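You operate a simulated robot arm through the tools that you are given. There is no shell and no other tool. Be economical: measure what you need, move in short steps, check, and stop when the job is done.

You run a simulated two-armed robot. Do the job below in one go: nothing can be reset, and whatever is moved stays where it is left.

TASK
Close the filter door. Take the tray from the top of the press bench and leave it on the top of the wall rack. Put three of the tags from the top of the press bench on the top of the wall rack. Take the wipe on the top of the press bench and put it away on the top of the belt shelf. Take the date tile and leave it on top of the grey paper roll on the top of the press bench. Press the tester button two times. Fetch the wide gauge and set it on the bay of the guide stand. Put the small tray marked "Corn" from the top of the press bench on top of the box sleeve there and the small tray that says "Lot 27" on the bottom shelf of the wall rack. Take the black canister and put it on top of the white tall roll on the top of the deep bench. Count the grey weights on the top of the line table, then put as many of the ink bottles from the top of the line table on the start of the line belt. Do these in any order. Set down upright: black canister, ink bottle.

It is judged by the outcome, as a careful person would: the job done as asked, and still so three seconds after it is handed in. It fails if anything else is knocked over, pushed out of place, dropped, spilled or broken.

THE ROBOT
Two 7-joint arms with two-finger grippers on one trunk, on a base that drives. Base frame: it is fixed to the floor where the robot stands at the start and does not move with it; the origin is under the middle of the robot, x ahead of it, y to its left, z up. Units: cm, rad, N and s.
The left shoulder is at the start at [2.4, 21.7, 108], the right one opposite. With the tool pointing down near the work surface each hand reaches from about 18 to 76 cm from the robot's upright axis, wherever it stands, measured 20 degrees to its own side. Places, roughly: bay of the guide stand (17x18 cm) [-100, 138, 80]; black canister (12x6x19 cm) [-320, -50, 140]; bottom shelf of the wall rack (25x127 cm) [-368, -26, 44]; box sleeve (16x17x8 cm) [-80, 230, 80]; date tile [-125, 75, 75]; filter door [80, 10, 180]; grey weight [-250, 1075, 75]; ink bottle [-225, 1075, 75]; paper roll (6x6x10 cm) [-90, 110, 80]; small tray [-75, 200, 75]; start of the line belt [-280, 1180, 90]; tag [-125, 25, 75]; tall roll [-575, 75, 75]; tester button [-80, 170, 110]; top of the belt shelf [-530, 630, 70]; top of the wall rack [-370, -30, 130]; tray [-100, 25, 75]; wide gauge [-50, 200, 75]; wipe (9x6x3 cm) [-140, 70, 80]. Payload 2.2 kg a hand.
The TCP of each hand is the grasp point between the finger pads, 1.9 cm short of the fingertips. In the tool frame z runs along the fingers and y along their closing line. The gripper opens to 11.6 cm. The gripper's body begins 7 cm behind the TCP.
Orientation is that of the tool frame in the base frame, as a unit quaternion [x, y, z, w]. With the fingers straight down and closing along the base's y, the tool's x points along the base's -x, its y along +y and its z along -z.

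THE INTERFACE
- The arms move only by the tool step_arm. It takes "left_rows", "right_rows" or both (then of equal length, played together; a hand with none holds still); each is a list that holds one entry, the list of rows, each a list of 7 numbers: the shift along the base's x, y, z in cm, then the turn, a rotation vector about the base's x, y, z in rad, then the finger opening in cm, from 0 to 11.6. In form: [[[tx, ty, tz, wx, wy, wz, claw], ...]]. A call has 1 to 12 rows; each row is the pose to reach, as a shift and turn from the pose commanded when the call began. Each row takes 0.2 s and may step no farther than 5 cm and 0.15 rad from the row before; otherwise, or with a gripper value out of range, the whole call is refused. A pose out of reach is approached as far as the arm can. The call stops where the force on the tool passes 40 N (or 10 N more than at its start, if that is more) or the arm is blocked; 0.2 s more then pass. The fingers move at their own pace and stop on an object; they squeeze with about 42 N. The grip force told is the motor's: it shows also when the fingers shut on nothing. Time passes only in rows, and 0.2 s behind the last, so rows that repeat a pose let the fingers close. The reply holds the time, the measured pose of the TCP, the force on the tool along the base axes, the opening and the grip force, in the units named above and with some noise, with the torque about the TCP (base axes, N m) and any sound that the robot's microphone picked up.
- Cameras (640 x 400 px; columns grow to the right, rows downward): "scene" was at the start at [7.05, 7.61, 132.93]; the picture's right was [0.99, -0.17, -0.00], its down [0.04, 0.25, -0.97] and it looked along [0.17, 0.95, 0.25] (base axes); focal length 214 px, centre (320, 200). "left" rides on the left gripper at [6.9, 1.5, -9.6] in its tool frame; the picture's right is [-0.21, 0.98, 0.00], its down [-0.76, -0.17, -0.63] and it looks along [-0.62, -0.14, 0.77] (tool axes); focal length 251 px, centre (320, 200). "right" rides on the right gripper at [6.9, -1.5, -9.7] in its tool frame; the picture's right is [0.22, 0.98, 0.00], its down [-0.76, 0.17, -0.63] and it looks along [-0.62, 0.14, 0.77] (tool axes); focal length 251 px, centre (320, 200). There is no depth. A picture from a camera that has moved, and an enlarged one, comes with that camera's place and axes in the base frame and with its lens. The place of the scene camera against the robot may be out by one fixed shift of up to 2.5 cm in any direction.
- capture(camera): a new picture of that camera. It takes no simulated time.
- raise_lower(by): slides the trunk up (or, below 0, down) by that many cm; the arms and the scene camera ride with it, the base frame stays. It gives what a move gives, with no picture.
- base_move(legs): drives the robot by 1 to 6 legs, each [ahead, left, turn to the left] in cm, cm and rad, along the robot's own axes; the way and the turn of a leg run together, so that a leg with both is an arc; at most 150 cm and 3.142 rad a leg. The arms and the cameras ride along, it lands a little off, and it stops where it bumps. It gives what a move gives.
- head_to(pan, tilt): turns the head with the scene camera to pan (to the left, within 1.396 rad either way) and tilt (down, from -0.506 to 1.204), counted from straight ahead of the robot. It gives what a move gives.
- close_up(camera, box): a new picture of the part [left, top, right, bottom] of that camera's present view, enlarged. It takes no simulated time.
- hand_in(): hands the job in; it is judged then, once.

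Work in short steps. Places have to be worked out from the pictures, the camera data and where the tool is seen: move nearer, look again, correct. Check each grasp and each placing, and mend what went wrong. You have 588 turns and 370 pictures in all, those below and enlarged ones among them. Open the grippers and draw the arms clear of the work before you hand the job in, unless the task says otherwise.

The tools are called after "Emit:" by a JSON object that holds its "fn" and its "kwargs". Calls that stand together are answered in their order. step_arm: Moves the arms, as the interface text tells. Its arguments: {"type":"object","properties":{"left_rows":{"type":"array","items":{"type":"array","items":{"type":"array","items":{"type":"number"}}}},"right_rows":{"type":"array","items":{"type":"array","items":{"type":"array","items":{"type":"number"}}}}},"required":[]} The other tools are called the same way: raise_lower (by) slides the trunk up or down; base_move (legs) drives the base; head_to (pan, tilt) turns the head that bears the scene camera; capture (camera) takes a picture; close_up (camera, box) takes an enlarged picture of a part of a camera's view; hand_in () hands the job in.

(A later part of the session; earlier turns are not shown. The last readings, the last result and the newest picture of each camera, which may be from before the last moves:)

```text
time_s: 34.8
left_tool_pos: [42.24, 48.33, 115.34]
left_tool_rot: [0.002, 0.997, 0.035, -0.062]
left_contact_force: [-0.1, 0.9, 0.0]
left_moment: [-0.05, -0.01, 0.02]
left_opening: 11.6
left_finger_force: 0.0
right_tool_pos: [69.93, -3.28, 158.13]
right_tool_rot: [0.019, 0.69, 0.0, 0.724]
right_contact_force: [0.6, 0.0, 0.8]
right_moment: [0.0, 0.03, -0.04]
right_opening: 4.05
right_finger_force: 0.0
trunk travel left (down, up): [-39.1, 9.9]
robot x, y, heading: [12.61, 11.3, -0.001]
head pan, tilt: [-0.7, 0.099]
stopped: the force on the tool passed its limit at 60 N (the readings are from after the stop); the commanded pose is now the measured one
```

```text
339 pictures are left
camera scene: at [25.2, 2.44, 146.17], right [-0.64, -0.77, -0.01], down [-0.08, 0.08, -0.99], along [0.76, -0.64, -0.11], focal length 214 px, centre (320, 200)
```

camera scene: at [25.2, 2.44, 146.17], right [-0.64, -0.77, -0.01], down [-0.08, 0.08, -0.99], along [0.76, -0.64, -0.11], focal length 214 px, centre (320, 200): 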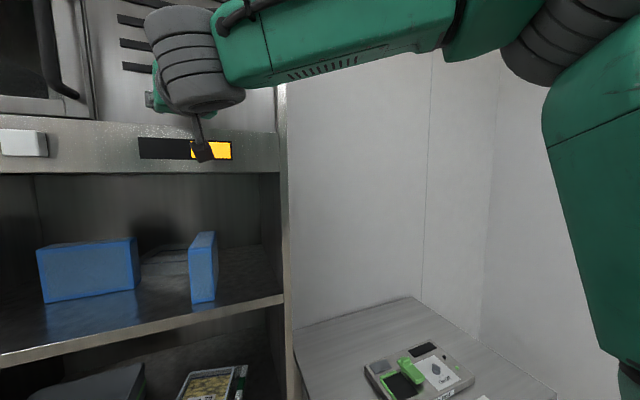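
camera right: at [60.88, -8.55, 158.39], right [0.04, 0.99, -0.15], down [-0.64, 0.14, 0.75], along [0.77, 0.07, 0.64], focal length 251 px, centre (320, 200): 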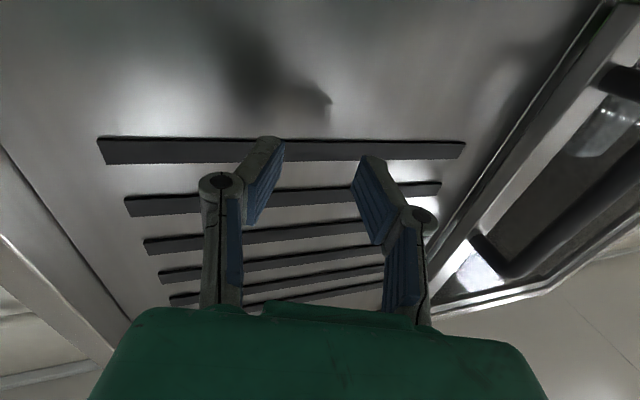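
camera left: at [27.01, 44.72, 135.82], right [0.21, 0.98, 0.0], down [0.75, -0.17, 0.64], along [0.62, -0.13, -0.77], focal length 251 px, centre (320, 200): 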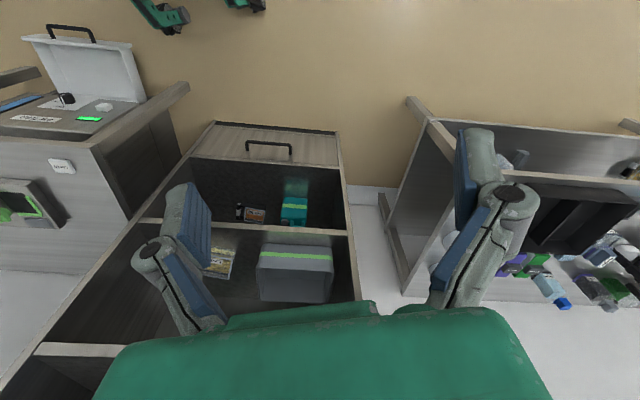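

The hand touched the ledge. I retract it straight back now.

Emit:
{"fn": "step_arm", "kwargs": {"right_rows": [[[-2, 0, 1, 0, 0, 0, 4], [-6, 0, 2, 0, 0, 0, 4], [-10, 0, 2, 0, 0, 0, 4], [-14, 0, 2, 0, 0, 0, 4], [-18, 0, 2, 0, 0, 0, 4], [-22, 0, 2, 0, 0, 0, 4], [-26, 0, 2, 0, 0, 0, 4]]]}}

Emit:
{"fn": "capture", "kwargs": {"camera": "scene"}}

```text
time_s: 36.5
left_tool_pos: [42.28, 44.8, 116.01]
left_tool_rot: [0.002, 0.997, 0.047, -0.064]
left_contact_force: [0.3, 0.9, -0.5]
left_moment: [-0.02, -0.01, -0.03]
left_opening: 11.59
left_finger_force: 0.1
right_tool_pos: [44.38, -8.3, 160.16]
right_tool_rot: [0.035, 0.69, 0.008, 0.723]
right_contact_force: [0.0, 0.1, -0.6]
right_moment: [-0.02, 0.01, 0.0]
right_opening: 3.99
right_finger_force: 0.0
trunk travel left (down, up): [-39.1, 9.9]
robot x, y, heading: [12.38, 9.72, -0.002]
head pan, tilt: [-0.7, 0.099]
stopped in row 7 (right hand): the arm was blocked; the commanded pose is now the measured one
```

```text
338 pictures are left
camera scene: at [25.27, -0.99, 146.51], right [-0.64, -0.77, -0.02], down [-0.05, 0.07, -1.0], along [0.76, -0.64, -0.08], focal length 214 px, centre (320, 200)
```

scene: 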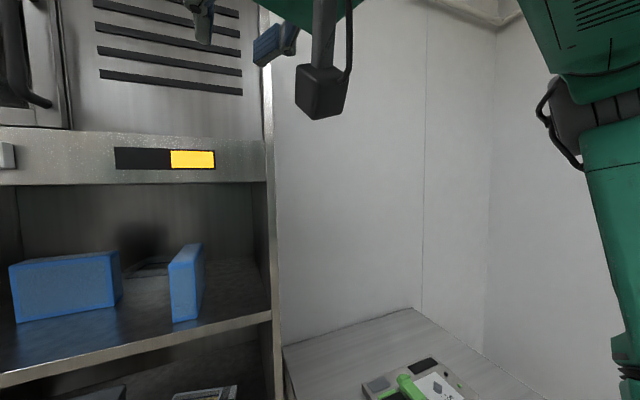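

I check the left side of the robot for something pressing on it.

Emit:
{"fn": "head_to", "kwargs": {"pan": 1.2, "tilt": 0.5}}

Emit:
{"fn": "capture", "kwargs": {"camera": "scene"}}

Emit:
{"fn": "head_to", "kwargs": {"pan": 0, "tilt": 1.1}}

Emit:
{"fn": "capture", "kwargs": {"camera": "scene"}}

```text
time_s: 38.4
left_tool_pos: [42.06, 45.17, 115.93]
left_tool_rot: [0.003, 0.997, 0.045, -0.061]
left_contact_force: [0.4, -0.6, 0.8]
left_moment: [0.04, 0.01, 0.0]
left_opening: 11.6
left_finger_force: 0.0
right_tool_pos: [43.99, -7.71, 160.25]
right_tool_rot: [0.031, 0.688, 0.006, 0.725]
right_contact_force: [-1.2, -0.8, 0.5]
right_moment: [-0.07, 0.07, 0.04]
right_opening: 4.01
right_finger_force: 0.1
trunk travel left (down, up): [-39.1, 9.9]
robot x, y, heading: [12.74, 9.42, 0.005]
head pan, tilt: [1.201, 0.499]
```

```text
337 pictures are left
camera scene: at [21.47, 13.43, 142.84], right [0.93, -0.36, -0.01], down [-0.17, -0.42, -0.89], along [0.31, 0.83, -0.45], focal length 214 px, centre (320, 200)
```

scene: 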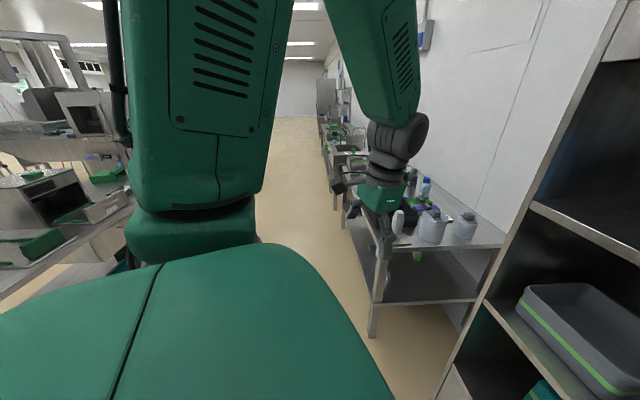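

```text
time_s: 39.8
left_tool_pos: [42.12, 47.31, 114.22]
left_tool_rot: [0.004, 0.996, 0.037, -0.084]
left_contact_force: [-1.3, 0.3, -0.9]
left_moment: [-0.03, -0.09, 0.02]
left_opening: 11.56
left_finger_force: 0.1
right_tool_pos: [43.99, -4.53, 160.13]
right_tool_rot: [0.022, 0.689, -0.006, 0.724]
right_contact_force: [-0.3, 0.4, -0.1]
right_moment: [-0.01, -0.06, 0.0]
right_opening: 4.0
right_finger_force: 0.0
trunk travel left (down, up): [-39.1, 9.9]
robot x, y, heading: [12.31, 10.41, -0.008]
head pan, tilt: [0.0, 1.1]
```

```text
336 pictures are left
camera scene: at [24.58, 14.14, 137.69], right [0.0, -1.0, 0.03], down [-0.89, -0.02, -0.45], along [0.45, -0.03, -0.89], focal length 214 px, centre (320, 200)
```

scene: 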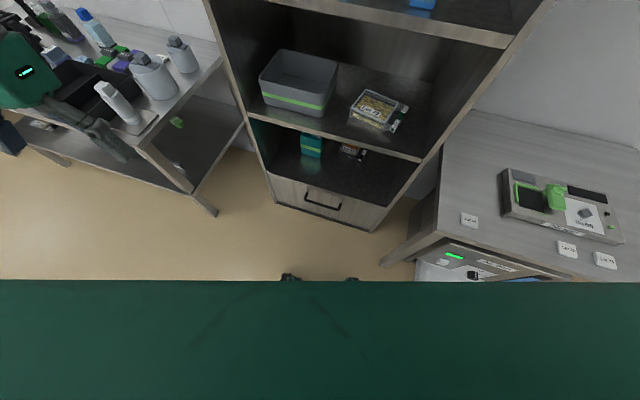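

It's slow swaying of the raised robot. I wait a few seconds without motion to see whether it damps.

Emit:
{"fn": "step_arm", "kwargs": {"left_rows": [[[0, 0, 0, 0, 0, 0, 11.6], [0, 0, 0, 0, 0, 0, 11.6], [0, 0, 0, 0, 0, 0, 11.6], [0, 0, 0, 0, 0, 0, 11.6], [0, 0, 0, 0, 0, 0, 11.6]]]}}

Emit:
{"fn": "step_arm", "kwargs": {"left_rows": [[[0, 0, 0, 0, 0, 0, 11.6], [0, 0, 0, 0, 0, 0, 11.6], [0, 0, 0, 0, 0, 0, 11.6], [0, 0, 0, 0, 0, 0, 11.6], [0, 0, 0, 0, 0, 0, 11.6]]]}}

Emit:
{"fn": "step_arm", "kwargs": {"left_rows": [[[0, 0, 0, 0, 0, 0, 11.6], [0, 0, 0, 0, 0, 0, 11.6], [0, 0, 0, 0, 0, 0, 11.6], [0, 0, 0, 0, 0, 0, 11.6], [0, 0, 0, 0, 0, 0, 11.6]]]}}

```text
time_s: 41.2
left_tool_pos: [42.06, 42.79, 115.98]
left_tool_rot: [0.001, 0.997, 0.05, -0.066]
left_contact_force: [0.5, -0.5, -0.4]
left_moment: [-0.01, -0.01, 0.0]
left_opening: 11.57
left_finger_force: 0.1
right_tool_pos: [44.41, -10.58, 159.96]
right_tool_rot: [0.034, 0.69, 0.011, 0.723]
right_contact_force: [0.3, -0.9, -0.7]
right_moment: [0.04, 0.02, 0.0]
right_opening: 3.97
right_finger_force: 0.0
trunk travel left (down, up): [-39.1, 9.9]
robot x, y, heading: [12.33, 8.01, 0.009]
head pan, tilt: [0.0, 1.1]
stopped in row 5 (left hand): the arm was blocked; the commanded pose is now the measured one
```

```text
time_s: 42.6
left_tool_pos: [41.94, 46.44, 114.57]
left_tool_rot: [0.004, 0.996, 0.04, -0.083]
left_contact_force: [-1.3, -0.4, 0.7]
left_moment: [0.04, -0.01, 0.01]
left_opening: 11.59
left_finger_force: 0.0
right_tool_pos: [44.06, -5.5, 160.51]
right_tool_rot: [0.024, 0.688, -0.002, 0.725]
right_contact_force: [-0.6, -1.3, -0.1]
right_moment: [0.01, -0.06, -0.01]
right_opening: 4.0
right_finger_force: 0.0
trunk travel left (down, up): [-39.1, 9.9]
robot x, y, heading: [13.2, 9.81, 0.004]
head pan, tilt: [0.0, 1.1]
stopped in row 5 (left hand): the arm was blocked; the commanded pose is now the measured one
```

```text
time_s: 44.0
left_tool_pos: [42.02, 45.44, 115.72]
left_tool_rot: [0.002, 0.997, 0.04, -0.066]
left_contact_force: [-1.1, 0.8, -0.5]
left_moment: [-0.04, -0.01, 0.02]
left_opening: 11.59
left_finger_force: 0.1
right_tool_pos: [43.89, -7.0, 160.65]
right_tool_rot: [0.026, 0.687, 0.002, 0.726]
right_contact_force: [-0.6, -0.1, 0.4]
right_moment: [0.02, -0.01, -0.09]
right_opening: 4.01
right_finger_force: 0.0
trunk travel left (down, up): [-39.1, 9.9]
robot x, y, heading: [12.71, 8.45, 0.004]
head pan, tilt: [0.0, 1.1]
stopped in row 5 (left hand): the arm was blocked; the commanded pose is now the measured one
```

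Still oscillating. Lowering the trunk should calm it.

Emit:
{"fn": "raise_lower", "kwargs": {"by": -16}}

Emit:
{"fn": "step_arm", "kwargs": {"left_rows": [[[0, 0, 0, 0, 0, 0, 11.6], [0, 0, 0, 0, 0, 0, 11.6], [0, 0, 0, 0, 0, 0, 11.6], [0, 0, 0, 0, 0, 0, 11.6], [0, 0, 0, 0, 0, 0, 11.6]]]}}

Emit:
{"fn": "step_arm", "kwargs": {"left_rows": [[[0, 0, 0, 0, 0, 0, 11.6], [0, 0, 0, 0, 0, 0, 11.6]]]}}

Emit:
{"fn": "step_arm", "kwargs": {"left_rows": [[[0, 0, 0, 0, 0, 0, 11.6], [0, 0, 0, 0, 0, 0, 11.6], [0, 0, 0, 0, 0, 0, 11.6]]]}}

```text
time_s: 45.9
left_tool_pos: [42.01, 47.4, 99.16]
left_tool_rot: [0.003, 0.998, 0.031, -0.062]
left_contact_force: [-0.1, 0.7, 0.4]
left_moment: [-0.04, -0.04, 0.02]
left_opening: 11.63
left_finger_force: 0.1
right_tool_pos: [43.64, -4.36, 145.06]
right_tool_rot: [0.021, 0.687, -0.003, 0.727]
right_contact_force: [-0.9, 1.0, 0.7]
right_moment: [-0.01, -0.02, -0.06]
right_opening: 4.0
right_finger_force: 0.1
trunk travel left (down, up): [-23.1, 25.9]
robot x, y, heading: [13.11, 9.03, 0.005]
head pan, tilt: [0.0, 1.1]
```

```text
time_s: 47.0
left_tool_pos: [41.99, 46.18, 98.58]
left_tool_rot: [0.004, 0.996, 0.038, -0.08]
left_contact_force: [-0.8, 0.1, -0.1]
left_moment: [-0.03, -0.11, 0.01]
left_opening: 11.57
left_finger_force: 0.0
right_tool_pos: [43.84, -5.87, 144.66]
right_tool_rot: [0.025, 0.688, -0.003, 0.726]
right_contact_force: [-0.6, 0.7, -0.6]
right_moment: [-0.04, 0.01, -0.02]
right_opening: 4.0
right_finger_force: 0.1
trunk travel left (down, up): [-23.1, 25.9]
robot x, y, heading: [12.69, 8.96, 0.001]
head pan, tilt: [0.0, 1.1]
```

```text
time_s: 47.9
left_tool_pos: [42.42, 50.31, 98.18]
left_tool_rot: [0.003, 0.998, 0.019, -0.065]
left_contact_force: [2.2, -0.3, 0.8]
left_moment: [0.0, 0.15, 0.05]
left_opening: 11.62
left_finger_force: 0.1
right_tool_pos: [44.11, -0.2, 145.06]
right_tool_rot: [0.011, 0.688, -0.013, 0.725]
right_contact_force: [0.1, 0.7, -0.3]
right_moment: [0.0, -0.13, -0.14]
right_opening: 4.02
right_finger_force: 0.0
trunk travel left (down, up): [-23.1, 25.9]
robot x, y, heading: [12.24, 10.25, 0.006]
head pan, tilt: [0.0, 1.1]
stopped in row 2 (left hand): the arm was blocked; the commanded pose is now the measured one
```

```text
time_s: 48.9
left_tool_pos: [41.91, 46.45, 99.44]
left_tool_rot: [0.002, 0.997, 0.042, -0.072]
left_contact_force: [0.5, -0.5, 0.6]
left_moment: [0.06, 0.0, -0.03]
left_opening: 11.58
left_finger_force: 0.0
right_tool_pos: [43.67, -6.07, 144.74]
right_tool_rot: [0.028, 0.686, 0.003, 0.727]
right_contact_force: [0.2, -0.8, 0.9]
right_moment: [-0.01, 0.01, 0.14]
right_opening: 4.0
right_finger_force: 0.0
trunk travel left (down, up): [-23.1, 25.9]
robot x, y, heading: [12.97, 9.81, 0.005]
head pan, tilt: [0.0, 1.1]
stopped in row 3 (left hand): the arm was blocked; the commanded pose is now the measured one
```

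I bring the right hand back to a relaxed tool-down pose and see whether the sway stops.

Emit:
{"fn": "step_arm", "kwargs": {"right_rows": [[[0, -2, -3, 0, 0.14, 0, 6], [0, -4, -6, 0, 0.28, 0, 6], [0, -6, -9, 0, 0.42, 0, 6], [0, -8, -12, 0, 0.56, 0, 6], [0, -10, -15, 0, 0.7, 0, 6], [0, -12, -18, 0, 0.84, 0, 6], [0, -14, -21, 0, 0.98, 0, 6], [0, -15, -24, 0, 1.12, 0, 6], [0, -16, -27, 0, 1.26, 0, 6], [0, -16, -30, 0, 1.4, 0, 6], [0, -16, -33, 0, 1.5, 0, 6]]]}}

Emit:
{"fn": "step_arm", "kwargs": {"right_rows": [[[0, 0, 0, 0, 0, 0, 6], [0, 0, 0, 0, 0, 0, 6], [0, 0, 0, 0, 0, 0, 6]]]}}

Emit:
{"fn": "step_arm", "kwargs": {"right_rows": [[[0, 0, 0, 0, 0, 0, 6], [0, 0, 0, 0, 0, 0, 6], [0, 0, 0, 0, 0, 0, 6]]]}}

Emit:
{"fn": "step_arm", "kwargs": {"right_rows": [[[0, 0, 0, 0, 0, 0, 6], [0, 0, 0, 0, 0, 0, 6], [0, 0, 0, 0, 0, 0, 6]]]}}

```text
time_s: 51.5
left_tool_pos: [41.69, 43.87, 100.07]
left_tool_rot: [0.0, 0.995, 0.055, -0.078]
left_contact_force: [0.6, -1.3, 1.2]
left_moment: [0.07, 0.01, -0.03]
left_opening: 11.59
left_finger_force: 0.1
right_tool_pos: [43.42, -24.43, 110.57]
right_tool_rot: [0.016, 0.998, 0.004, 0.064]
right_contact_force: [-0.8, -1.2, -0.9]
right_moment: [0.11, -0.04, 0.01]
right_opening: 6.0
right_finger_force: 0.1
trunk travel left (down, up): [-23.1, 25.9]
robot x, y, heading: [13.03, 10.26, 0.003]
head pan, tilt: [0.0, 1.1]
stopped in row 11 (right hand): the arm was blocked; the commanded pose is now the measured one
```

```text
time_s: 52.5
left_tool_pos: [41.58, 42.2, 100.47]
left_tool_rot: [0.002, 0.995, 0.062, -0.078]
left_contact_force: [0.5, -0.4, 1.0]
left_moment: [-0.03, -0.01, 0.0]
left_opening: 11.59
left_finger_force: 0.1
right_tool_pos: [43.37, -26.04, 110.22]
right_tool_rot: [0.017, 0.998, 0.012, 0.063]
right_contact_force: [-0.6, -0.9, -1.0]
right_moment: [0.06, -0.01, -0.05]
right_opening: 6.02
right_finger_force: 0.1
trunk travel left (down, up): [-23.1, 25.9]
robot x, y, heading: [13.12, 9.38, 0.001]
head pan, tilt: [0.0, 1.1]
stopped in row 3 (right hand): the arm was blocked; the commanded pose is now the measured one
```

```text
time_s: 53.5
left_tool_pos: [41.37, 45.74, 99.11]
left_tool_rot: [0.003, 0.996, 0.044, -0.08]
left_contact_force: [0.0, 0.4, -0.2]
left_moment: [-0.02, -0.03, 0.03]
left_opening: 11.59
left_finger_force: 0.1
right_tool_pos: [43.18, -22.19, 111.7]
right_tool_rot: [0.015, 0.998, -0.009, 0.067]
right_contact_force: [0.3, 0.5, -0.3]
right_moment: [-0.05, 0.0, 0.02]
right_opening: 6.0
right_finger_force: 0.1
trunk travel left (down, up): [-23.1, 25.9]
robot x, y, heading: [13.14, 9.44, 0.004]
head pan, tilt: [0.0, 1.1]
stopped in row 3 (right hand): the arm was blocked; the commanded pose is now the measured one
```

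```text
time_s: 54.2
left_tool_pos: [41.43, 44.77, 99.59]
left_tool_rot: [0.002, 0.996, 0.047, -0.077]
left_contact_force: [0.3, 0.1, -0.1]
left_moment: [-0.04, 0.02, 0.05]
left_opening: 11.61
left_finger_force: 0.0
right_tool_pos: [43.14, -23.11, 111.57]
right_tool_rot: [0.016, 0.997, -0.005, 0.069]
right_contact_force: [0.2, 0.4, -0.1]
right_moment: [-0.01, 0.01, 0.02]
right_opening: 5.99
right_finger_force: 0.1
trunk travel left (down, up): [-23.1, 25.9]
robot x, y, heading: [12.83, 9.54, 0.007]
head pan, tilt: [0.0, 1.1]
```

Emit:
{"fn": "step_arm", "kwargs": {"right_rows": [[[0, 0, 0, 0, 0, 0, 6], [0, 0, 0, 0, 0, 0, 6], [0, 0, 0, 0, 0, 0, 6], [0, 0, 0, 0, 0, 0, 6], [0, 0, 0, 0, 0, 0, 6], [0, 0, 0, 0, 0, 0, 6], [0, 0, 0, 0, 0, 0, 6], [0, 0, 0, 0, 0, 0, 6]]]}}

Emit:
{"fn": "step_arm", "kwargs": {"right_rows": [[[0, 0, 0, 0, 0, 0, 6], [0, 0, 0, 0, 0, 0, 6], [0, 0, 0, 0, 0, 0, 6], [0, 0, 0, 0, 0, 0, 6], [0, 0, 0, 0, 0, 0, 6], [0, 0, 0, 0, 0, 0, 6], [0, 0, 0, 0, 0, 0, 6], [0, 0, 0, 0, 0, 0, 6]]]}}

Emit:
{"fn": "step_arm", "kwargs": {"right_rows": [[[0, 0, 0, 0, 0, 0, 6], [0, 0, 0, 0, 0, 0, 6], [0, 0, 0, 0, 0, 0, 6]]]}}

```text
time_s: 56.2
left_tool_pos: [41.28, 48.32, 98.28]
left_tool_rot: [0.001, 0.996, 0.032, -0.079]
left_contact_force: [0.0, 1.5, 0.1]
left_moment: [-0.03, -0.01, 0.03]
left_opening: 11.61
left_finger_force: 0.1
right_tool_pos: [43.04, -19.4, 112.35]
right_tool_rot: [0.013, 0.997, -0.021, 0.068]
right_contact_force: [0.3, 0.6, -0.1]
right_moment: [-0.03, 0.03, 0.04]
right_opening: 6.0
right_finger_force: 0.1
trunk travel left (down, up): [-23.1, 25.9]
robot x, y, heading: [12.96, 10.4, 0.005]
head pan, tilt: [0.0, 1.1]
stopped in row 8 (right hand): the arm was blocked; the commanded pose is now the measured one
```

```text
time_s: 58.0
left_tool_pos: [41.16, 46.35, 98.94]
left_tool_rot: [0.002, 0.996, 0.04, -0.082]
left_contact_force: [0.0, -0.2, -0.4]
left_moment: [-0.02, -0.03, 0.03]
left_opening: 11.59
left_finger_force: 0.1
right_tool_pos: [43.14, -21.44, 111.73]
right_tool_rot: [0.015, 0.998, -0.01, 0.067]
right_contact_force: [-0.4, 1.3, 0.2]
right_moment: [0.05, 0.04, -0.02]
right_opening: 6.0
right_finger_force: 0.0
trunk travel left (down, up): [-23.1, 25.9]
robot x, y, heading: [13.11, 9.79, 0.008]
head pan, tilt: [0.0, 1.1]
```

```text
time_s: 58.9
left_tool_pos: [41.13, 47.12, 98.75]
left_tool_rot: [0.002, 0.996, 0.038, -0.081]
left_contact_force: [-0.8, 0.0, 0.6]
left_moment: [-0.02, -0.03, 0.0]
left_opening: 11.59
left_finger_force: 0.0
right_tool_pos: [43.06, -20.51, 112.04]
right_tool_rot: [0.014, 0.998, -0.014, 0.067]
right_contact_force: [-0.4, 0.4, 0.6]
right_moment: [-0.03, -0.02, -0.01]
right_opening: 6.0
right_finger_force: 0.1
trunk travel left (down, up): [-23.1, 25.9]
robot x, y, heading: [12.62, 10.25, 0.004]
head pan, tilt: [0.0, 1.1]
```

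The sway is damping. I look at the door's state now.

Emit:
{"fn": "head_to", "kwargs": {"pan": 0, "tilt": -0.4}}

Emit:
{"fn": "capture", "kwargs": {"camera": "scene"}}

```text
time_s: 60.5
left_tool_pos: [41.37, 48.41, 98.38]
left_tool_rot: [0.0, 0.996, 0.031, -0.078]
left_contact_force: [-0.9, 0.1, 0.0]
left_moment: [-0.11, -0.03, -0.01]
left_opening: 11.59
left_finger_force: 0.1
right_tool_pos: [43.1, -19.17, 112.32]
right_tool_rot: [0.014, 0.997, -0.02, 0.069]
right_contact_force: [0.4, 0.3, 0.5]
right_moment: [-0.07, 0.01, 0.01]
right_opening: 6.01
right_finger_force: 0.1
trunk travel left (down, up): [-23.1, 25.9]
robot x, y, heading: [12.82, 10.41, 0.003]
head pan, tilt: [0.0, -0.4]
```

```text
335 pictures are left
camera scene: at [25.79, 12.52, 134.61], right [0.0, -1.0, 0.02], down [0.39, -0.02, -0.92], along [0.92, 0.01, 0.39], focal length 214 px, centre (320, 200)
```

scene: 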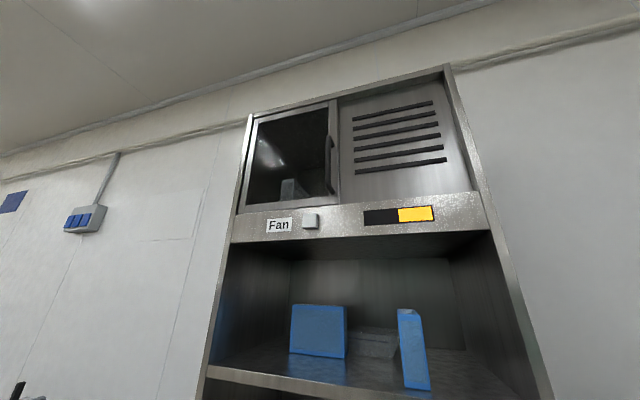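

The door now looks closed — the sway pushed it home. Close-up to confirm.

Emit:
{"fn": "close_up", "kwargs": {"camera": "scene", "box": [220, 60, 500, 240]}}

```text
2.22 times, centred on (360, 150) of scene
camera zoom: at [25.79, 12.52, 134.61], right [0.0, -1.0, 0.02], down [0.39, -0.02, -0.92], along [0.92, 0.01, 0.39], focal length 477 px, centre (231, 311)
```

zoom: 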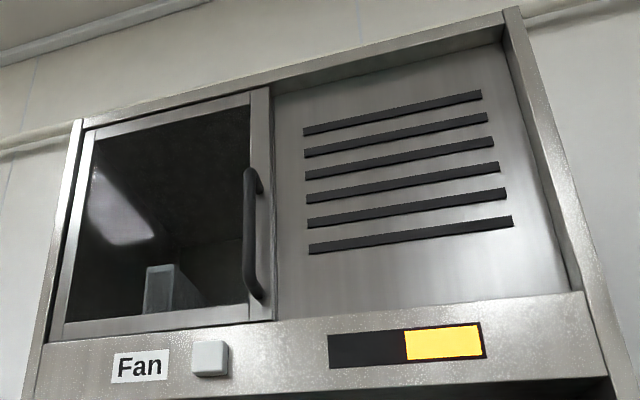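

There's a thin dark strip at the left; I zoom in on it.

Emit:
{"fn": "close_up", "kwargs": {"camera": "scene", "box": [225, 100, 305, 220]}}

```text
3.33 times, centred on (265, 160) of scene
camera zoom: at [25.79, 12.52, 134.61], right [0.0, -1.0, 0.02], down [0.39, -0.02, -0.92], along [0.92, 0.01, 0.39], focal length 715 px, centre (503, 333)
```

zoom: 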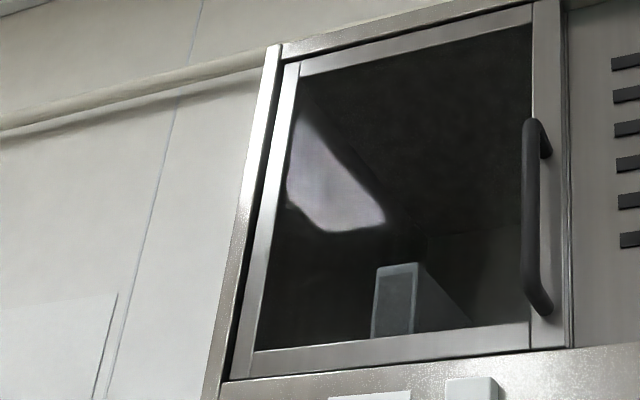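

To be sure, I raise the trunk moderately and give the handle one gentle push left with closed fingers.

Emit:
{"fn": "raise_lower", "kwargs": {"by": 16}}

Emit:
{"fn": "step_arm", "kwargs": {"right_rows": [[[0, 1, 3, 0, -0.12, 0, 0], [0, 2, 6, 0, -0.24, 0, 0], [0, 3, 9, 0, -0.36, 0, 0], [0, 5, 12, 0, -0.48, 0, 0], [1, 7, 15, 0, -0.6, 0, 0], [2, 9, 18, 0, -0.72, 0, 0], [3, 11, 21, 0, -0.84, 0, 0], [4, 13, 24, 0, -0.96, 0, 0], [5, 15, 27, 0, -1.08, 0, 0], [6, 17, 30, 0, -1.2, 0, 0], [7, 19, 32, 0, -1.32, 0, 0], [8, 20, 34, 0, -1.44, 0, 0]]]}}

Emit:
{"fn": "capture", "kwargs": {"camera": "right"}}

```text
time_s: 62.3
left_tool_pos: [41.17, 47.66, 114.52]
left_tool_rot: [0.002, 0.996, 0.036, -0.081]
left_contact_force: [-0.4, -0.2, -0.1]
left_moment: [-0.03, -0.03, 0.01]
left_opening: 11.6
left_finger_force: 0.0
right_tool_pos: [43.21, -19.94, 128.0]
right_tool_rot: [0.014, 0.998, -0.016, 0.066]
right_contact_force: [0.0, -0.5, 0.5]
right_moment: [-0.05, -0.03, 0.0]
right_opening: 5.98
right_finger_force: 0.1
trunk travel left (down, up): [-39.1, 9.9]
robot x, y, heading: [12.85, 9.99, -0.001]
head pan, tilt: [0.0, -0.4]
```

```text
time_s: 65.1
left_tool_pos: [40.75, 46.06, 114.68]
left_tool_rot: [0.0, 0.995, 0.044, -0.089]
left_contact_force: [-0.1, 0.1, 0.0]
left_moment: [0.0, 0.0, -0.01]
left_opening: 11.63
left_finger_force: 0.1
right_tool_pos: [50.89, -2.1, 161.8]
right_tool_rot: [0.02, 0.704, 0.005, 0.71]
right_contact_force: [0.4, -0.7, 0.7]
right_moment: [0.0, -0.01, 0.07]
right_opening: 0.0
right_finger_force: 28.8
trunk travel left (down, up): [-39.1, 9.9]
robot x, y, heading: [12.82, 10.5, 0.004]
head pan, tilt: [0.0, -0.4]
stopped in row 12 (right hand): the arm was blocked; the commanded pose is now the measured one
```

```text
332 pictures are left
camera right: at [41.21, -3.2, 154.75], right [0.02, 0.98, -0.18], down [-0.64, 0.15, 0.76], along [0.77, 0.1, 0.63], focal length 251 px, centre (320, 200)
```

right: 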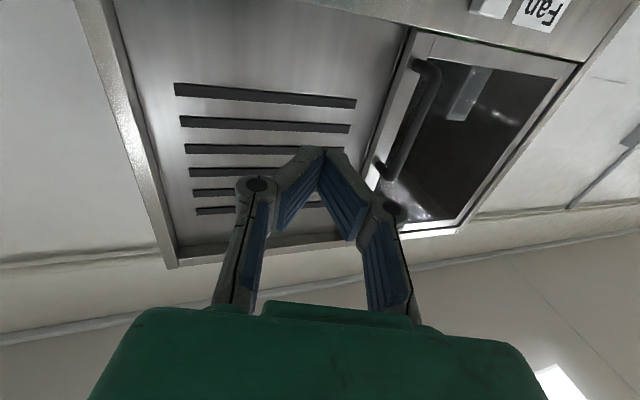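

Handle at y≈10. I go in at y≈5.5, x≈71.5.

Emit:
{"fn": "step_arm", "kwargs": {"right_rows": [[[4, 2, 0.5, 0, 0, 0, 0], [8, 4, 1, 0, 0, 0, 0], [12, 5, 1, 0, 0, 0, 0], [15, 6, 1, 0, 0, 0, 0], [18, 6.5, 1, 0, 0, 0, 0], [20, 7, 1, 0, 0, 0, 0]]]}}

Emit:
{"fn": "capture", "kwargs": {"camera": "right"}}

```text
time_s: 66.7
left_tool_pos: [40.89, 52.95, 113.57]
left_tool_rot: [-0.001, 0.997, 0.015, -0.076]
left_contact_force: [0.2, 0.9, -0.1]
left_moment: [-0.05, 0.01, 0.02]
left_opening: 11.6
left_finger_force: 0.2
right_tool_pos: [70.51, 14.81, 162.88]
right_tool_rot: [-0.004, 0.703, -0.012, 0.711]
right_contact_force: [-0.2, 3.9, 0.1]
right_moment: [-0.01, 0.01, -0.23]
right_opening: 0.0
right_finger_force: 28.3
trunk travel left (down, up): [-39.1, 9.9]
robot x, y, heading: [13.09, 11.45, 0.006]
head pan, tilt: [0.0, -0.4]
stopped in row 6 (right hand): the arm was blocked; the commanded pose is now the measured one
```

```text
331 pictures are left
camera right: at [60.98, 13.22, 155.8], right [0.01, 0.97, -0.24], down [-0.64, 0.19, 0.75], along [0.77, 0.14, 0.62], focal length 251 px, centre (320, 200)
```

right: 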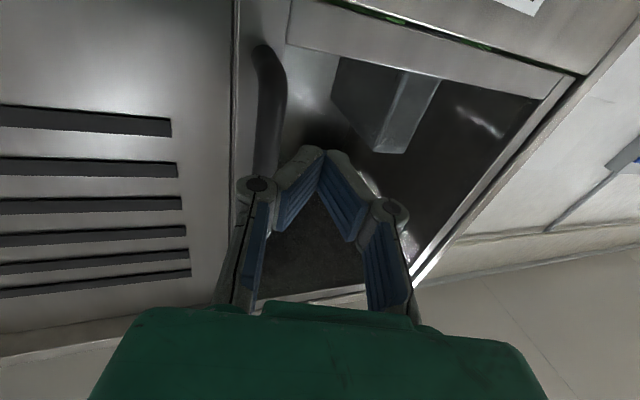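

From here the door's left frame meets the post with no gap: it is shut. I retract quickly before any sway reopens it.

Emit:
{"fn": "step_arm", "kwargs": {"right_rows": [[[-4.5, 0, 0, 0, 0, 0, 0], [-9, 0, 0, 0, 0, 0, 0], [-13.5, 0, 0, 0, 0, 0, 0], [-18, 0, 0, 0, 0, 0, 0], [-22, 0, 0, 0, 0, 0, 0]]]}}

Emit:
{"fn": "step_arm", "kwargs": {"right_rows": [[[0, -2, -3, 0, 0.14, 0, 0], [0, -4, -6, 0, 0.28, 0, 0], [0, -6, -9, 0, 0.42, 0, 0], [0, -8, -12, 0, 0.56, 0, 0], [0, -10, -15, 0, 0.7, 0, 0], [0, -12, -18, 0, 0.84, 0, 0], [-2, -14, -21, 0, 0.98, 0, 0], [-4, -16, -24, 0, 1.12, 0, 0], [-6, -18, -27, 0, 1.26, 0, 0], [-8, -20, -30, 0, 1.4, 0, 0], [-10, -22, -33, 0, 1.54, 0, 0]]]}}

Emit:
{"fn": "raise_lower", "kwargs": {"by": -16}}

Emit:
{"fn": "capture", "kwargs": {"camera": "scene"}}

```text
time_s: 68.1
left_tool_pos: [40.82, 41.79, 116.23]
left_tool_rot: [-0.001, 0.994, 0.062, -0.086]
left_contact_force: [-0.2, -1.5, 1.0]
left_moment: [0.14, 0.0, -0.04]
left_opening: 11.58
left_finger_force: 0.1
right_tool_pos: [48.73, -1.01, 162.6]
right_tool_rot: [0.031, 0.704, 0.019, 0.709]
right_contact_force: [0.9, -1.9, 0.1]
right_moment: [-0.01, -0.01, 0.24]
right_opening: 0.0
right_finger_force: 28.5
trunk travel left (down, up): [-39.1, 9.9]
robot x, y, heading: [12.9, 9.94, 0.001]
head pan, tilt: [0.0, -0.4]
stopped in row 5 (right hand): the arm was blocked; the commanded pose is now the measured one
```

```text
time_s: 70.7
left_tool_pos: [39.57, 42.41, 114.83]
left_tool_rot: [0.001, 0.992, 0.064, -0.112]
left_contact_force: [1.2, 0.0, -0.4]
left_moment: [0.01, 0.02, 0.01]
left_opening: 11.58
left_finger_force: 0.0
right_tool_pos: [37.31, -21.11, 128.65]
right_tool_rot: [0.019, 1.0, 0.008, 0.02]
right_contact_force: [-0.7, -0.3, -0.2]
right_moment: [0.07, -0.03, 0.02]
right_opening: 0.02
right_finger_force: 27.9
trunk travel left (down, up): [-39.1, 9.9]
robot x, y, heading: [12.74, 11.14, -0.004]
head pan, tilt: [0.0, -0.4]
stopped in row 11 (right hand): the arm was blocked; the commanded pose is now the measured one
```

```text
time_s: 72.5
left_tool_pos: [39.96, 41.1, 99.65]
left_tool_rot: [0.0, 0.992, 0.069, -0.104]
left_contact_force: [0.1, -0.6, 0.8]
left_moment: [0.07, 0.0, -0.03]
left_opening: 11.61
left_finger_force: 0.0
right_tool_pos: [37.58, -22.48, 112.55]
right_tool_rot: [0.02, 1.0, 0.013, 0.02]
right_contact_force: [-0.1, -0.3, 0.5]
right_moment: [0.09, 0.01, 0.01]
right_opening: 0.0
right_finger_force: 28.6
trunk travel left (down, up): [-23.1, 25.9]
robot x, y, heading: [13.0, 10.57, -0.005]
head pan, tilt: [0.0, -0.4]
```

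```text
330 pictures are left
camera scene: at [25.33, 6.54, 134.63], right [0.0, -1.0, -0.03], down [0.39, 0.02, -0.92], along [0.92, -0.01, 0.39], focal length 214 px, centre (320, 200)
```

scene: 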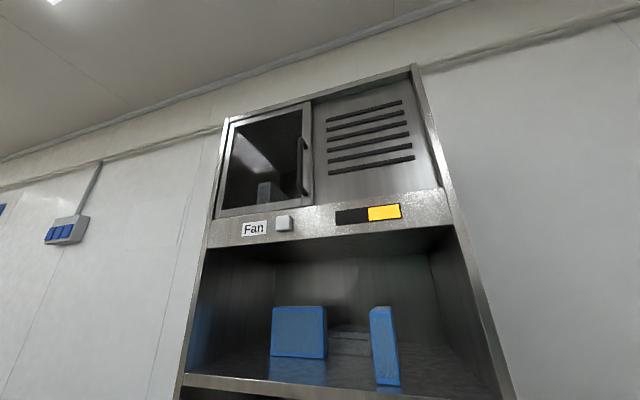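

Door stays closed. I wait for the sway to settle, then turn round to face the press bench (front edge about x=-50).

Emit:
{"fn": "step_arm", "kwargs": {"left_rows": [[[0, 0, 0, 0, 0, 0, 11.6], [0, 0, 0, 0, 0, 0, 11.6], [0, 0, 0, 0, 0, 0, 11.6], [0, 0, 0, 0, 0, 0, 11.6], [0, 0, 0, 0, 0, 0, 11.6], [0, 0, 0, 0, 0, 0, 11.6], [0, 0, 0, 0, 0, 0, 11.6], [0, 0, 0, 0, 0, 0, 11.6], [0, 0, 0, 0, 0, 0, 11.6], [0, 0, 0, 0, 0, 0, 11.6]]]}}

Emit:
{"fn": "step_arm", "kwargs": {"left_rows": [[[0, 0, 0, 0, 0, 0, 11.6], [0, 0, 0, 0, 0, 0, 11.6], [0, 0, 0, 0, 0, 0, 11.6], [0, 0, 0, 0, 0, 0, 11.6], [0, 0, 0, 0, 0, 0, 11.6], [0, 0, 0, 0, 0, 0, 11.6], [0, 0, 0, 0, 0, 0, 11.6], [0, 0, 0, 0, 0, 0, 11.6], [0, 0, 0, 0, 0, 0, 11.6], [0, 0, 0, 0, 0, 0, 11.6]]]}}

Emit:
{"fn": "step_arm", "kwargs": {"left_rows": [[[0, 0, 0, 0, 0, 0, 11.6], [0, 0, 0, 0, 0, 0, 11.6], [0, 0, 0, 0, 0, 0, 11.6]]]}}

```text
time_s: 74.9
left_tool_pos: [39.94, 48.03, 98.0]
left_tool_rot: [0.0, 0.994, 0.04, -0.106]
left_contact_force: [-0.3, -0.7, 0.2]
left_moment: [0.04, -0.03, 0.02]
left_opening: 11.61
left_finger_force: 0.1
right_tool_pos: [37.61, -14.71, 113.98]
right_tool_rot: [0.017, 1.0, -0.015, 0.019]
right_contact_force: [0.3, -0.2, 0.4]
right_moment: [0.06, 0.0, -0.02]
right_opening: 0.01
right_finger_force: 28.1
trunk travel left (down, up): [-23.1, 25.9]
robot x, y, heading: [12.72, 12.61, -0.008]
head pan, tilt: [0.0, -0.4]
stopped in row 10 (left hand): the arm was blocked; the commanded pose is now the measured one
```

```text
time_s: 77.1
left_tool_pos: [40.2, 49.02, 98.28]
left_tool_rot: [-0.002, 0.995, 0.037, -0.095]
left_contact_force: [0.9, 0.5, -0.2]
left_moment: [-0.01, 0.0, 0.02]
left_opening: 11.59
left_finger_force: 0.0
right_tool_pos: [37.69, -13.66, 114.05]
right_tool_rot: [0.018, 0.999, -0.018, 0.019]
right_contact_force: [0.6, 0.6, -0.8]
right_moment: [-0.05, 0.02, 0.03]
right_opening: 0.0
right_finger_force: 29.0
trunk travel left (down, up): [-23.1, 25.9]
robot x, y, heading: [12.57, 13.14, -0.003]
head pan, tilt: [0.0, -0.4]
```

```text
time_s: 77.9
left_tool_pos: [40.24, 47.95, 98.61]
left_tool_rot: [-0.002, 0.995, 0.042, -0.094]
left_contact_force: [-1.0, -0.3, -0.3]
left_moment: [0.0, -0.01, -0.02]
left_opening: 11.59
left_finger_force: 0.0
right_tool_pos: [37.68, -15.07, 113.8]
right_tool_rot: [0.017, 1.0, -0.012, 0.02]
right_contact_force: [0.4, 0.4, -0.8]
right_moment: [-0.01, 0.0, -0.02]
right_opening: 0.0
right_finger_force: 28.6
trunk travel left (down, up): [-23.1, 25.9]
robot x, y, heading: [12.75, 12.92, -0.005]
head pan, tilt: [0.0, -0.4]
```

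Settled. Now I turn left by half a turn.

Emit:
{"fn": "head_to", "kwargs": {"pan": 0, "tilt": 0.35}}

Emit:
{"fn": "base_move", "kwargs": {"legs": [[0, 0, 1.57], [0, 0, 1.57]]}}

Emit:
{"fn": "capture", "kwargs": {"camera": "scene"}}

```text
time_s: 79.0
left_tool_pos: [40.09, 50.89, 97.51]
left_tool_rot: [-0.001, 0.995, 0.028, -0.098]
left_contact_force: [-0.3, -0.4, -1.4]
left_moment: [-0.03, -0.02, 0.02]
left_opening: 11.61
left_finger_force: 0.0
right_tool_pos: [37.8, -11.52, 114.53]
right_tool_rot: [0.016, 0.999, -0.028, 0.02]
right_contact_force: [-0.4, 0.9, 0.7]
right_moment: [-0.08, 0.0, 0.01]
right_opening: 0.0
right_finger_force: 28.6
trunk travel left (down, up): [-23.1, 25.9]
robot x, y, heading: [12.66, 13.31, -0.003]
head pan, tilt: [0.0, 0.351]
```

```text
time_s: 87.0
left_tool_pos: [-15.0, -20.95, 99.05]
left_tool_rot: [0.994, -0.005, 0.095, 0.047]
left_contact_force: [0.2, -0.6, 0.5]
left_moment: [0.01, 0.02, 0.0]
left_opening: 11.58
left_finger_force: 0.1
right_tool_pos: [-11.79, 41.98, 113.43]
right_tool_rot: [1.0, -0.022, -0.019, -0.008]
right_contact_force: [0.3, -0.6, -0.1]
right_moment: [0.04, 0.0, -0.04]
right_opening: 0.03
right_finger_force: 28.5
trunk travel left (down, up): [-23.1, 25.9]
robot x, y, heading: [12.26, 12.66, 3.124]
head pan, tilt: [0.0, 0.351]
```

```text
329 pictures are left
camera scene: at [0.8, 13.53, 128.09], right [0.01, 1.0, -0.01], down [0.35, -0.01, -0.94], along [-0.94, 0.01, -0.35], focal length 214 px, centre (320, 200)
```

scene: 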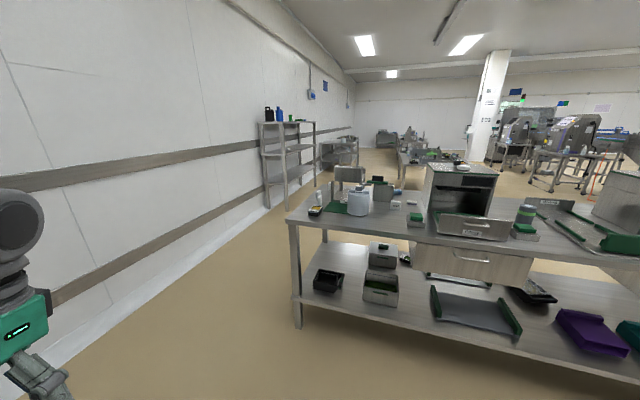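

Good view. I enlarge the bench.

Emit:
{"fn": "close_up", "kwargs": {"camera": "scene", "box": [280, 150, 640, 270]}}

Emit:
{"fn": "close_up", "kwargs": {"camera": "scene", "box": [290, 170, 460, 250]}}

Emit:
{"fn": "close_up", "kwargs": {"camera": "scene", "box": [240, 100, 360, 220]}}

```text
1.78 times, centred on (460, 210) of scene
camera zoom: at [0.8, 13.53, 128.09], right [0.01, 1.0, -0.01], down [0.35, -0.01, -0.94], along [-0.94, 0.01, -0.35], focal length 381 px, centre (71, 182)
```

zoom: 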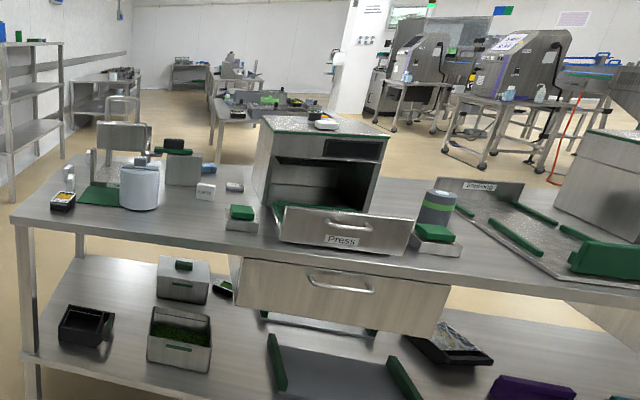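

```text
3.76 times, centred on (375, 210) of scene
camera zoom: at [0.8, 13.53, 128.09], right [0.01, 1.0, -0.01], down [0.35, -0.01, -0.94], along [-0.94, 0.01, -0.35], focal length 807 px, centre (113, 162)
```

zoom: 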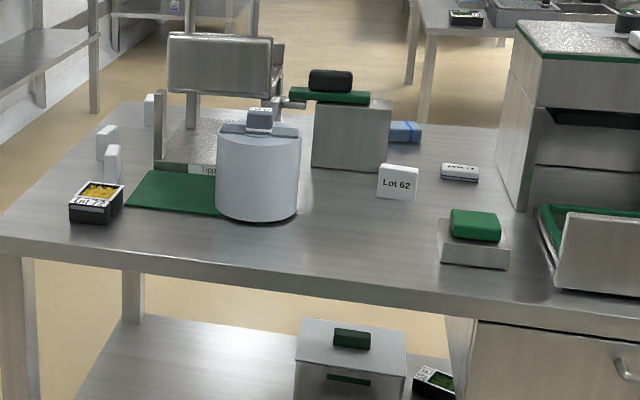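

```text
3.33 times, centred on (300, 160) of scene
camera zoom: at [0.8, 13.53, 128.09], right [0.01, 1.0, -0.01], down [0.35, -0.01, -0.94], along [-0.94, 0.01, -0.35], focal length 715 px, centre (387, 333)
```

zoom: 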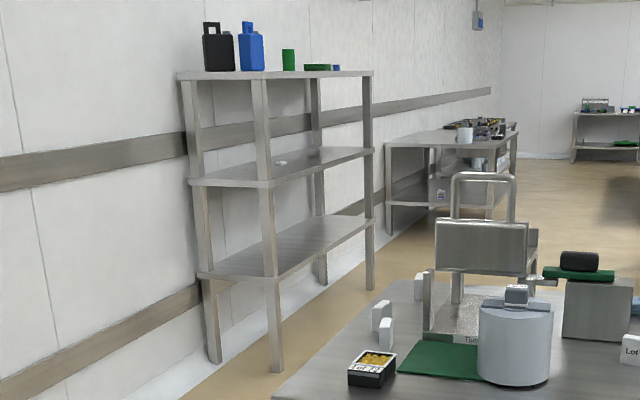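

The bench is turned about 21° (front edge from about (-107,-3) toward (-57,123)); the wall rack with the black canister stands beyond. I drive toward the bench's left end and square up to it.

Emit:
{"fn": "base_move", "kwargs": {"legs": [[40, 12, 0], [0, 0, -0.36]]}}

Emit:
{"fn": "head_to", "kwargs": {"pan": 0, "tilt": 0.55}}

Emit:
{"fn": "capture", "kwargs": {"camera": "scene"}}

```text
time_s: 90.7
left_tool_pos: [-65.86, -21.99, 98.35]
left_tool_rot: [0.978, -0.181, 0.086, 0.056]
left_contact_force: [-0.6, 0.0, 0.2]
left_moment: [0.0, -0.01, 0.01]
left_opening: 11.59
left_finger_force: 0.1
right_tool_pos: [-40.92, 35.62, 114.0]
right_tool_rot: [0.98, -0.198, -0.017, -0.02]
right_contact_force: [-0.1, -0.7, -0.1]
right_moment: [-0.01, -0.01, 0.0]
right_opening: 0.01
right_finger_force: 28.5
trunk travel left (down, up): [-23.1, 25.9]
robot x, y, heading: [-27.5, 1.69, 2.774]
head pan, tilt: [0.0, 0.351]
```

```text
time_s: 91.4
left_tool_pos: [-65.64, -21.92, 98.65]
left_tool_rot: [0.978, -0.18, 0.085, 0.057]
left_contact_force: [0.2, -0.6, -0.6]
left_moment: [0.03, 0.0, -0.01]
left_opening: 11.61
left_finger_force: 0.2
right_tool_pos: [-40.84, 35.83, 113.9]
right_tool_rot: [0.98, -0.198, -0.019, -0.018]
right_contact_force: [-0.1, -1.1, 0.6]
right_moment: [0.02, 0.02, -0.01]
right_opening: 0.0
right_finger_force: 28.5
trunk travel left (down, up): [-23.1, 25.9]
robot x, y, heading: [-27.72, 1.19, 2.773]
head pan, tilt: [0.0, 0.55]
```

```text
325 pictures are left
camera scene: at [-38.47, 5.22, 126.28], right [0.36, 0.93, 0.0], down [0.49, -0.19, -0.85], along [-0.79, 0.31, -0.52], focal length 214 px, centre (320, 200)
```

scene: 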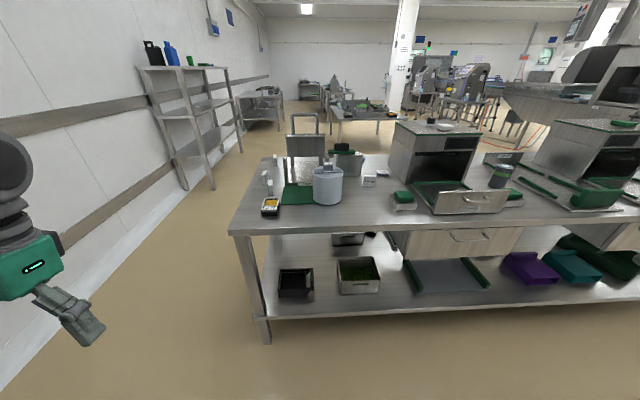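

I move 25 cm closer and look down at the bench's left end.

Emit:
{"fn": "base_move", "kwargs": {"legs": [[25, 3, 0.03]]}}

Emit:
{"fn": "head_to", "kwargs": {"pan": 0, "tilt": 0.7}}

Emit:
{"fn": "capture", "kwargs": {"camera": "scene"}}

Emit:
{"fn": "close_up", "kwargs": {"camera": "scene", "box": [200, 80, 520, 280]}}

```text
time_s: 93.3
left_tool_pos: [-89.37, -17.12, 98.7]
left_tool_rot: [0.981, -0.165, 0.087, 0.057]
left_contact_force: [-0.6, -0.6, 0.1]
left_moment: [-0.02, -0.02, -0.02]
left_opening: 11.61
left_finger_force: 0.0
right_tool_pos: [-66.13, 41.36, 113.94]
right_tool_rot: [0.983, -0.184, -0.018, -0.018]
right_contact_force: [0.6, 0.2, 0.2]
right_moment: [0.0, -0.03, -0.02]
right_opening: 0.0
right_finger_force: 29.1
trunk travel left (down, up): [-23.1, 25.9]
robot x, y, heading: [-52.51, 7.19, 2.802]
head pan, tilt: [0.0, 0.55]
```

```text
time_s: 94.0
left_tool_pos: [-89.19, -17.16, 98.64]
left_tool_rot: [0.981, -0.164, 0.088, 0.057]
left_contact_force: [1.0, 0.2, 0.0]
left_moment: [-0.03, 0.0, -0.01]
left_opening: 11.61
left_finger_force: 0.1
right_tool_pos: [-66.21, 41.42, 113.79]
right_tool_rot: [0.983, -0.183, -0.019, -0.017]
right_contact_force: [-0.1, -0.9, 0.5]
right_moment: [-0.01, 0.02, 0.01]
right_opening: 0.0
right_finger_force: 28.6
trunk travel left (down, up): [-23.1, 25.9]
robot x, y, heading: [-52.16, 6.88, 2.801]
head pan, tilt: [0.0, 0.7]
```

```text
324 pictures are left
camera scene: at [-62.56, 10.58, 124.96], right [0.33, 0.94, 0.0], down [0.61, -0.21, -0.76], along [-0.72, 0.25, -0.65], focal length 214 px, centre (320, 200)
```

scene: 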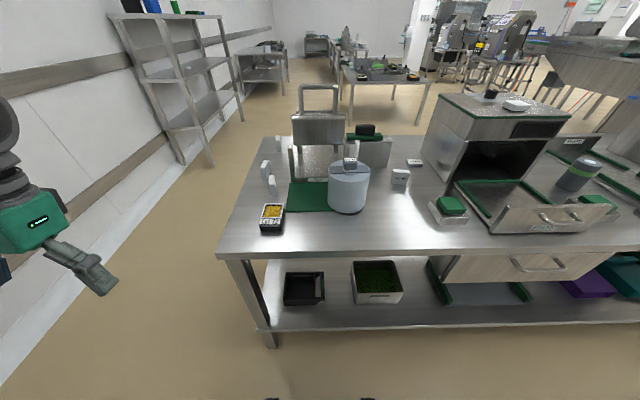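

```text
2.00 times, centred on (360, 180) of scene
camera zoom: at [-62.56, 10.58, 124.96], right [0.33, 0.94, 0.0], down [0.61, -0.21, -0.76], along [-0.72, 0.25, -0.65], focal length 429 px, centre (240, 240)
```

zoom: 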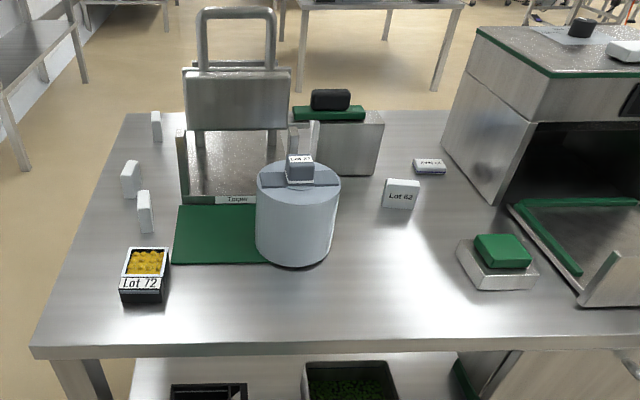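

Layout: black "Lot 72" tray at about (-112,12), tags at (-130,15), (-141,14), (-164,24), "Lot 62" plate (-117,62), date tile (-127,77). I straighten the left hand and move it over for a close look.

Emit:
{"fn": "step_arm", "kwargs": {"left_rows": [[[-3, 3, 1, 0.07, 0.077, 0, 11.6], [-6, 6, 2, 0.142, 0.154, -0.01, 11.6], [-9, 9, 3, 0.142, 0.154, -0.01, 11.6], [-12, 12, 3, 0.142, 0.154, -0.01, 11.6], [-15, 15, 3, 0.142, 0.154, -0.01, 11.6], [-18, 18, 3, 0.142, 0.154, -0.01, 11.6], [-20, 20, 3, 0.142, 0.154, -0.01, 11.6], [-22, 22, 3, 0.142, 0.154, -0.01, 11.6]]], "right_rows": [[[0, 0, 0, -0.02, -0.016, 0.013, 3], [0, 0, 0, -0.04, -0.032, 0.026, 6], [0, 0, 0, -0.04, -0.032, 0.026, 9], [0, 0, 0, -0.04, -0.032, 0.026, 11], [0, 0, 0, -0.04, -0.032, 0.026, 11], [0, 0, 0, -0.04, -0.032, 0.026, 11], [0, 0, 0, -0.04, -0.032, 0.026, 11], [0, 0, 0, -0.04, -0.032, 0.026, 11]]]}}

Emit:
{"fn": "capture", "kwargs": {"camera": "left"}}

```text
time_s: 95.8
left_tool_pos: [-111.32, 4.82, 101.59]
left_tool_rot: [0.986, -0.169, -0.001, 0.0]
left_contact_force: [0.5, -1.0, 0.0]
left_moment: [-0.01, -0.01, 0.01]
left_opening: 11.58
left_finger_force: 0.0
right_tool_pos: [-66.32, 41.41, 113.78]
right_tool_rot: [0.985, -0.17, 0.001, 0.0]
right_contact_force: [-1.0, -0.5, 0.4]
right_moment: [-0.02, -0.03, -0.02]
right_opening: 11.01
right_finger_force: 0.1
trunk travel left (down, up): [-23.1, 25.9]
robot x, y, heading: [-51.98, 6.9, 2.801]
head pan, tilt: [0.0, 0.7]
```

```text
322 pictures are left
camera left: at [-105.31, 0.99, 111.12], right [-0.53, -0.85, 0.0], down [-0.66, 0.41, 0.63], along [-0.54, 0.34, -0.77], focal length 251 px, centre (320, 200)
```

left: 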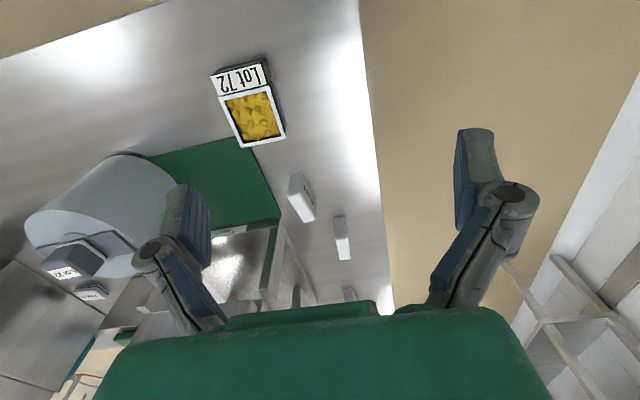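

Emit:
{"fn": "close_up", "kwargs": {"camera": "left", "box": [200, 50, 400, 310]}}

```text
1.54 times, centred on (300, 180) of left
camera zoom: at [-105.31, 0.99, 111.12], right [-0.53, -0.85, 0.0], down [-0.66, 0.41, 0.63], along [-0.54, 0.34, -0.77], focal length 387 px, centre (351, 231)
```

zoom: 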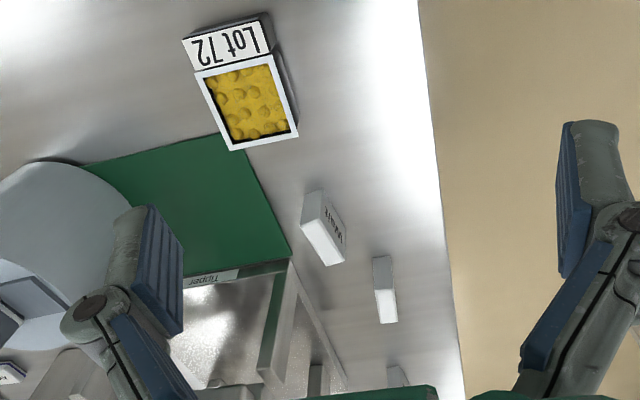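

Before deciding on the tray, I survey the right part of the bench.

Emit:
{"fn": "head_to", "kwargs": {"pan": -0.75, "tilt": 0.4}}

Emit:
{"fn": "capture", "kwargs": {"camera": "scene"}}

Emit:
{"fn": "close_up", "kwargs": {"camera": "scene", "box": [200, 100, 520, 300]}}

```text
time_s: 96.9
left_tool_pos: [-111.1, 4.88, 101.57]
left_tool_rot: [0.985, -0.17, -0.002, 0.0]
left_contact_force: [0.1, 0.0, -0.7]
left_moment: [0.0, 0.04, 0.02]
left_opening: 11.6
left_finger_force: 0.1
right_tool_pos: [-66.04, 41.57, 113.88]
right_tool_rot: [0.985, -0.17, 0.0, 0.001]
right_contact_force: [-0.1, 0.2, 0.8]
right_moment: [-0.01, 0.0, 0.01]
right_opening: 11.02
right_finger_force: 0.1
trunk travel left (down, up): [-23.1, 25.9]
robot x, y, heading: [-52.33, 7.27, 2.801]
head pan, tilt: [-0.75, 0.4]
```

```text
320 pictures are left
camera scene: at [-58.9, 16.22, 127.62], right [0.89, 0.46, 0.0], down [0.18, -0.35, -0.92], along [-0.43, 0.81, -0.39], focal length 214 px, centre (320, 200)
```

scene: 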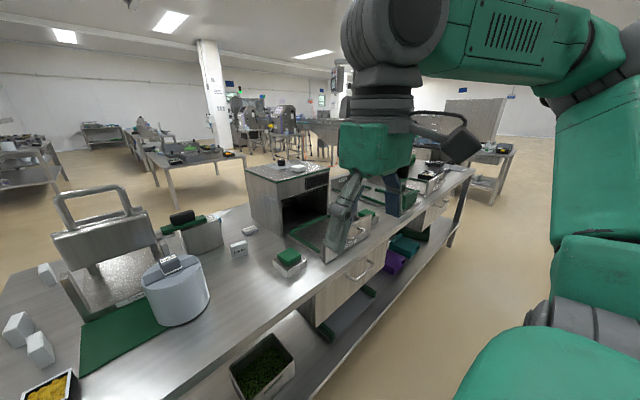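

```text
2.00 times, centred on (360, 200) of scene
camera zoom: at [-58.9, 16.22, 127.62], right [0.89, 0.46, 0.0], down [0.18, -0.35, -0.92], along [-0.43, 0.81, -0.39], focal length 429 px, centre (240, 200)
```

zoom: 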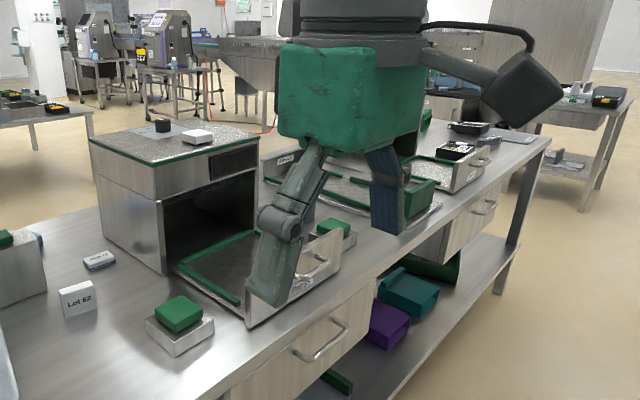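

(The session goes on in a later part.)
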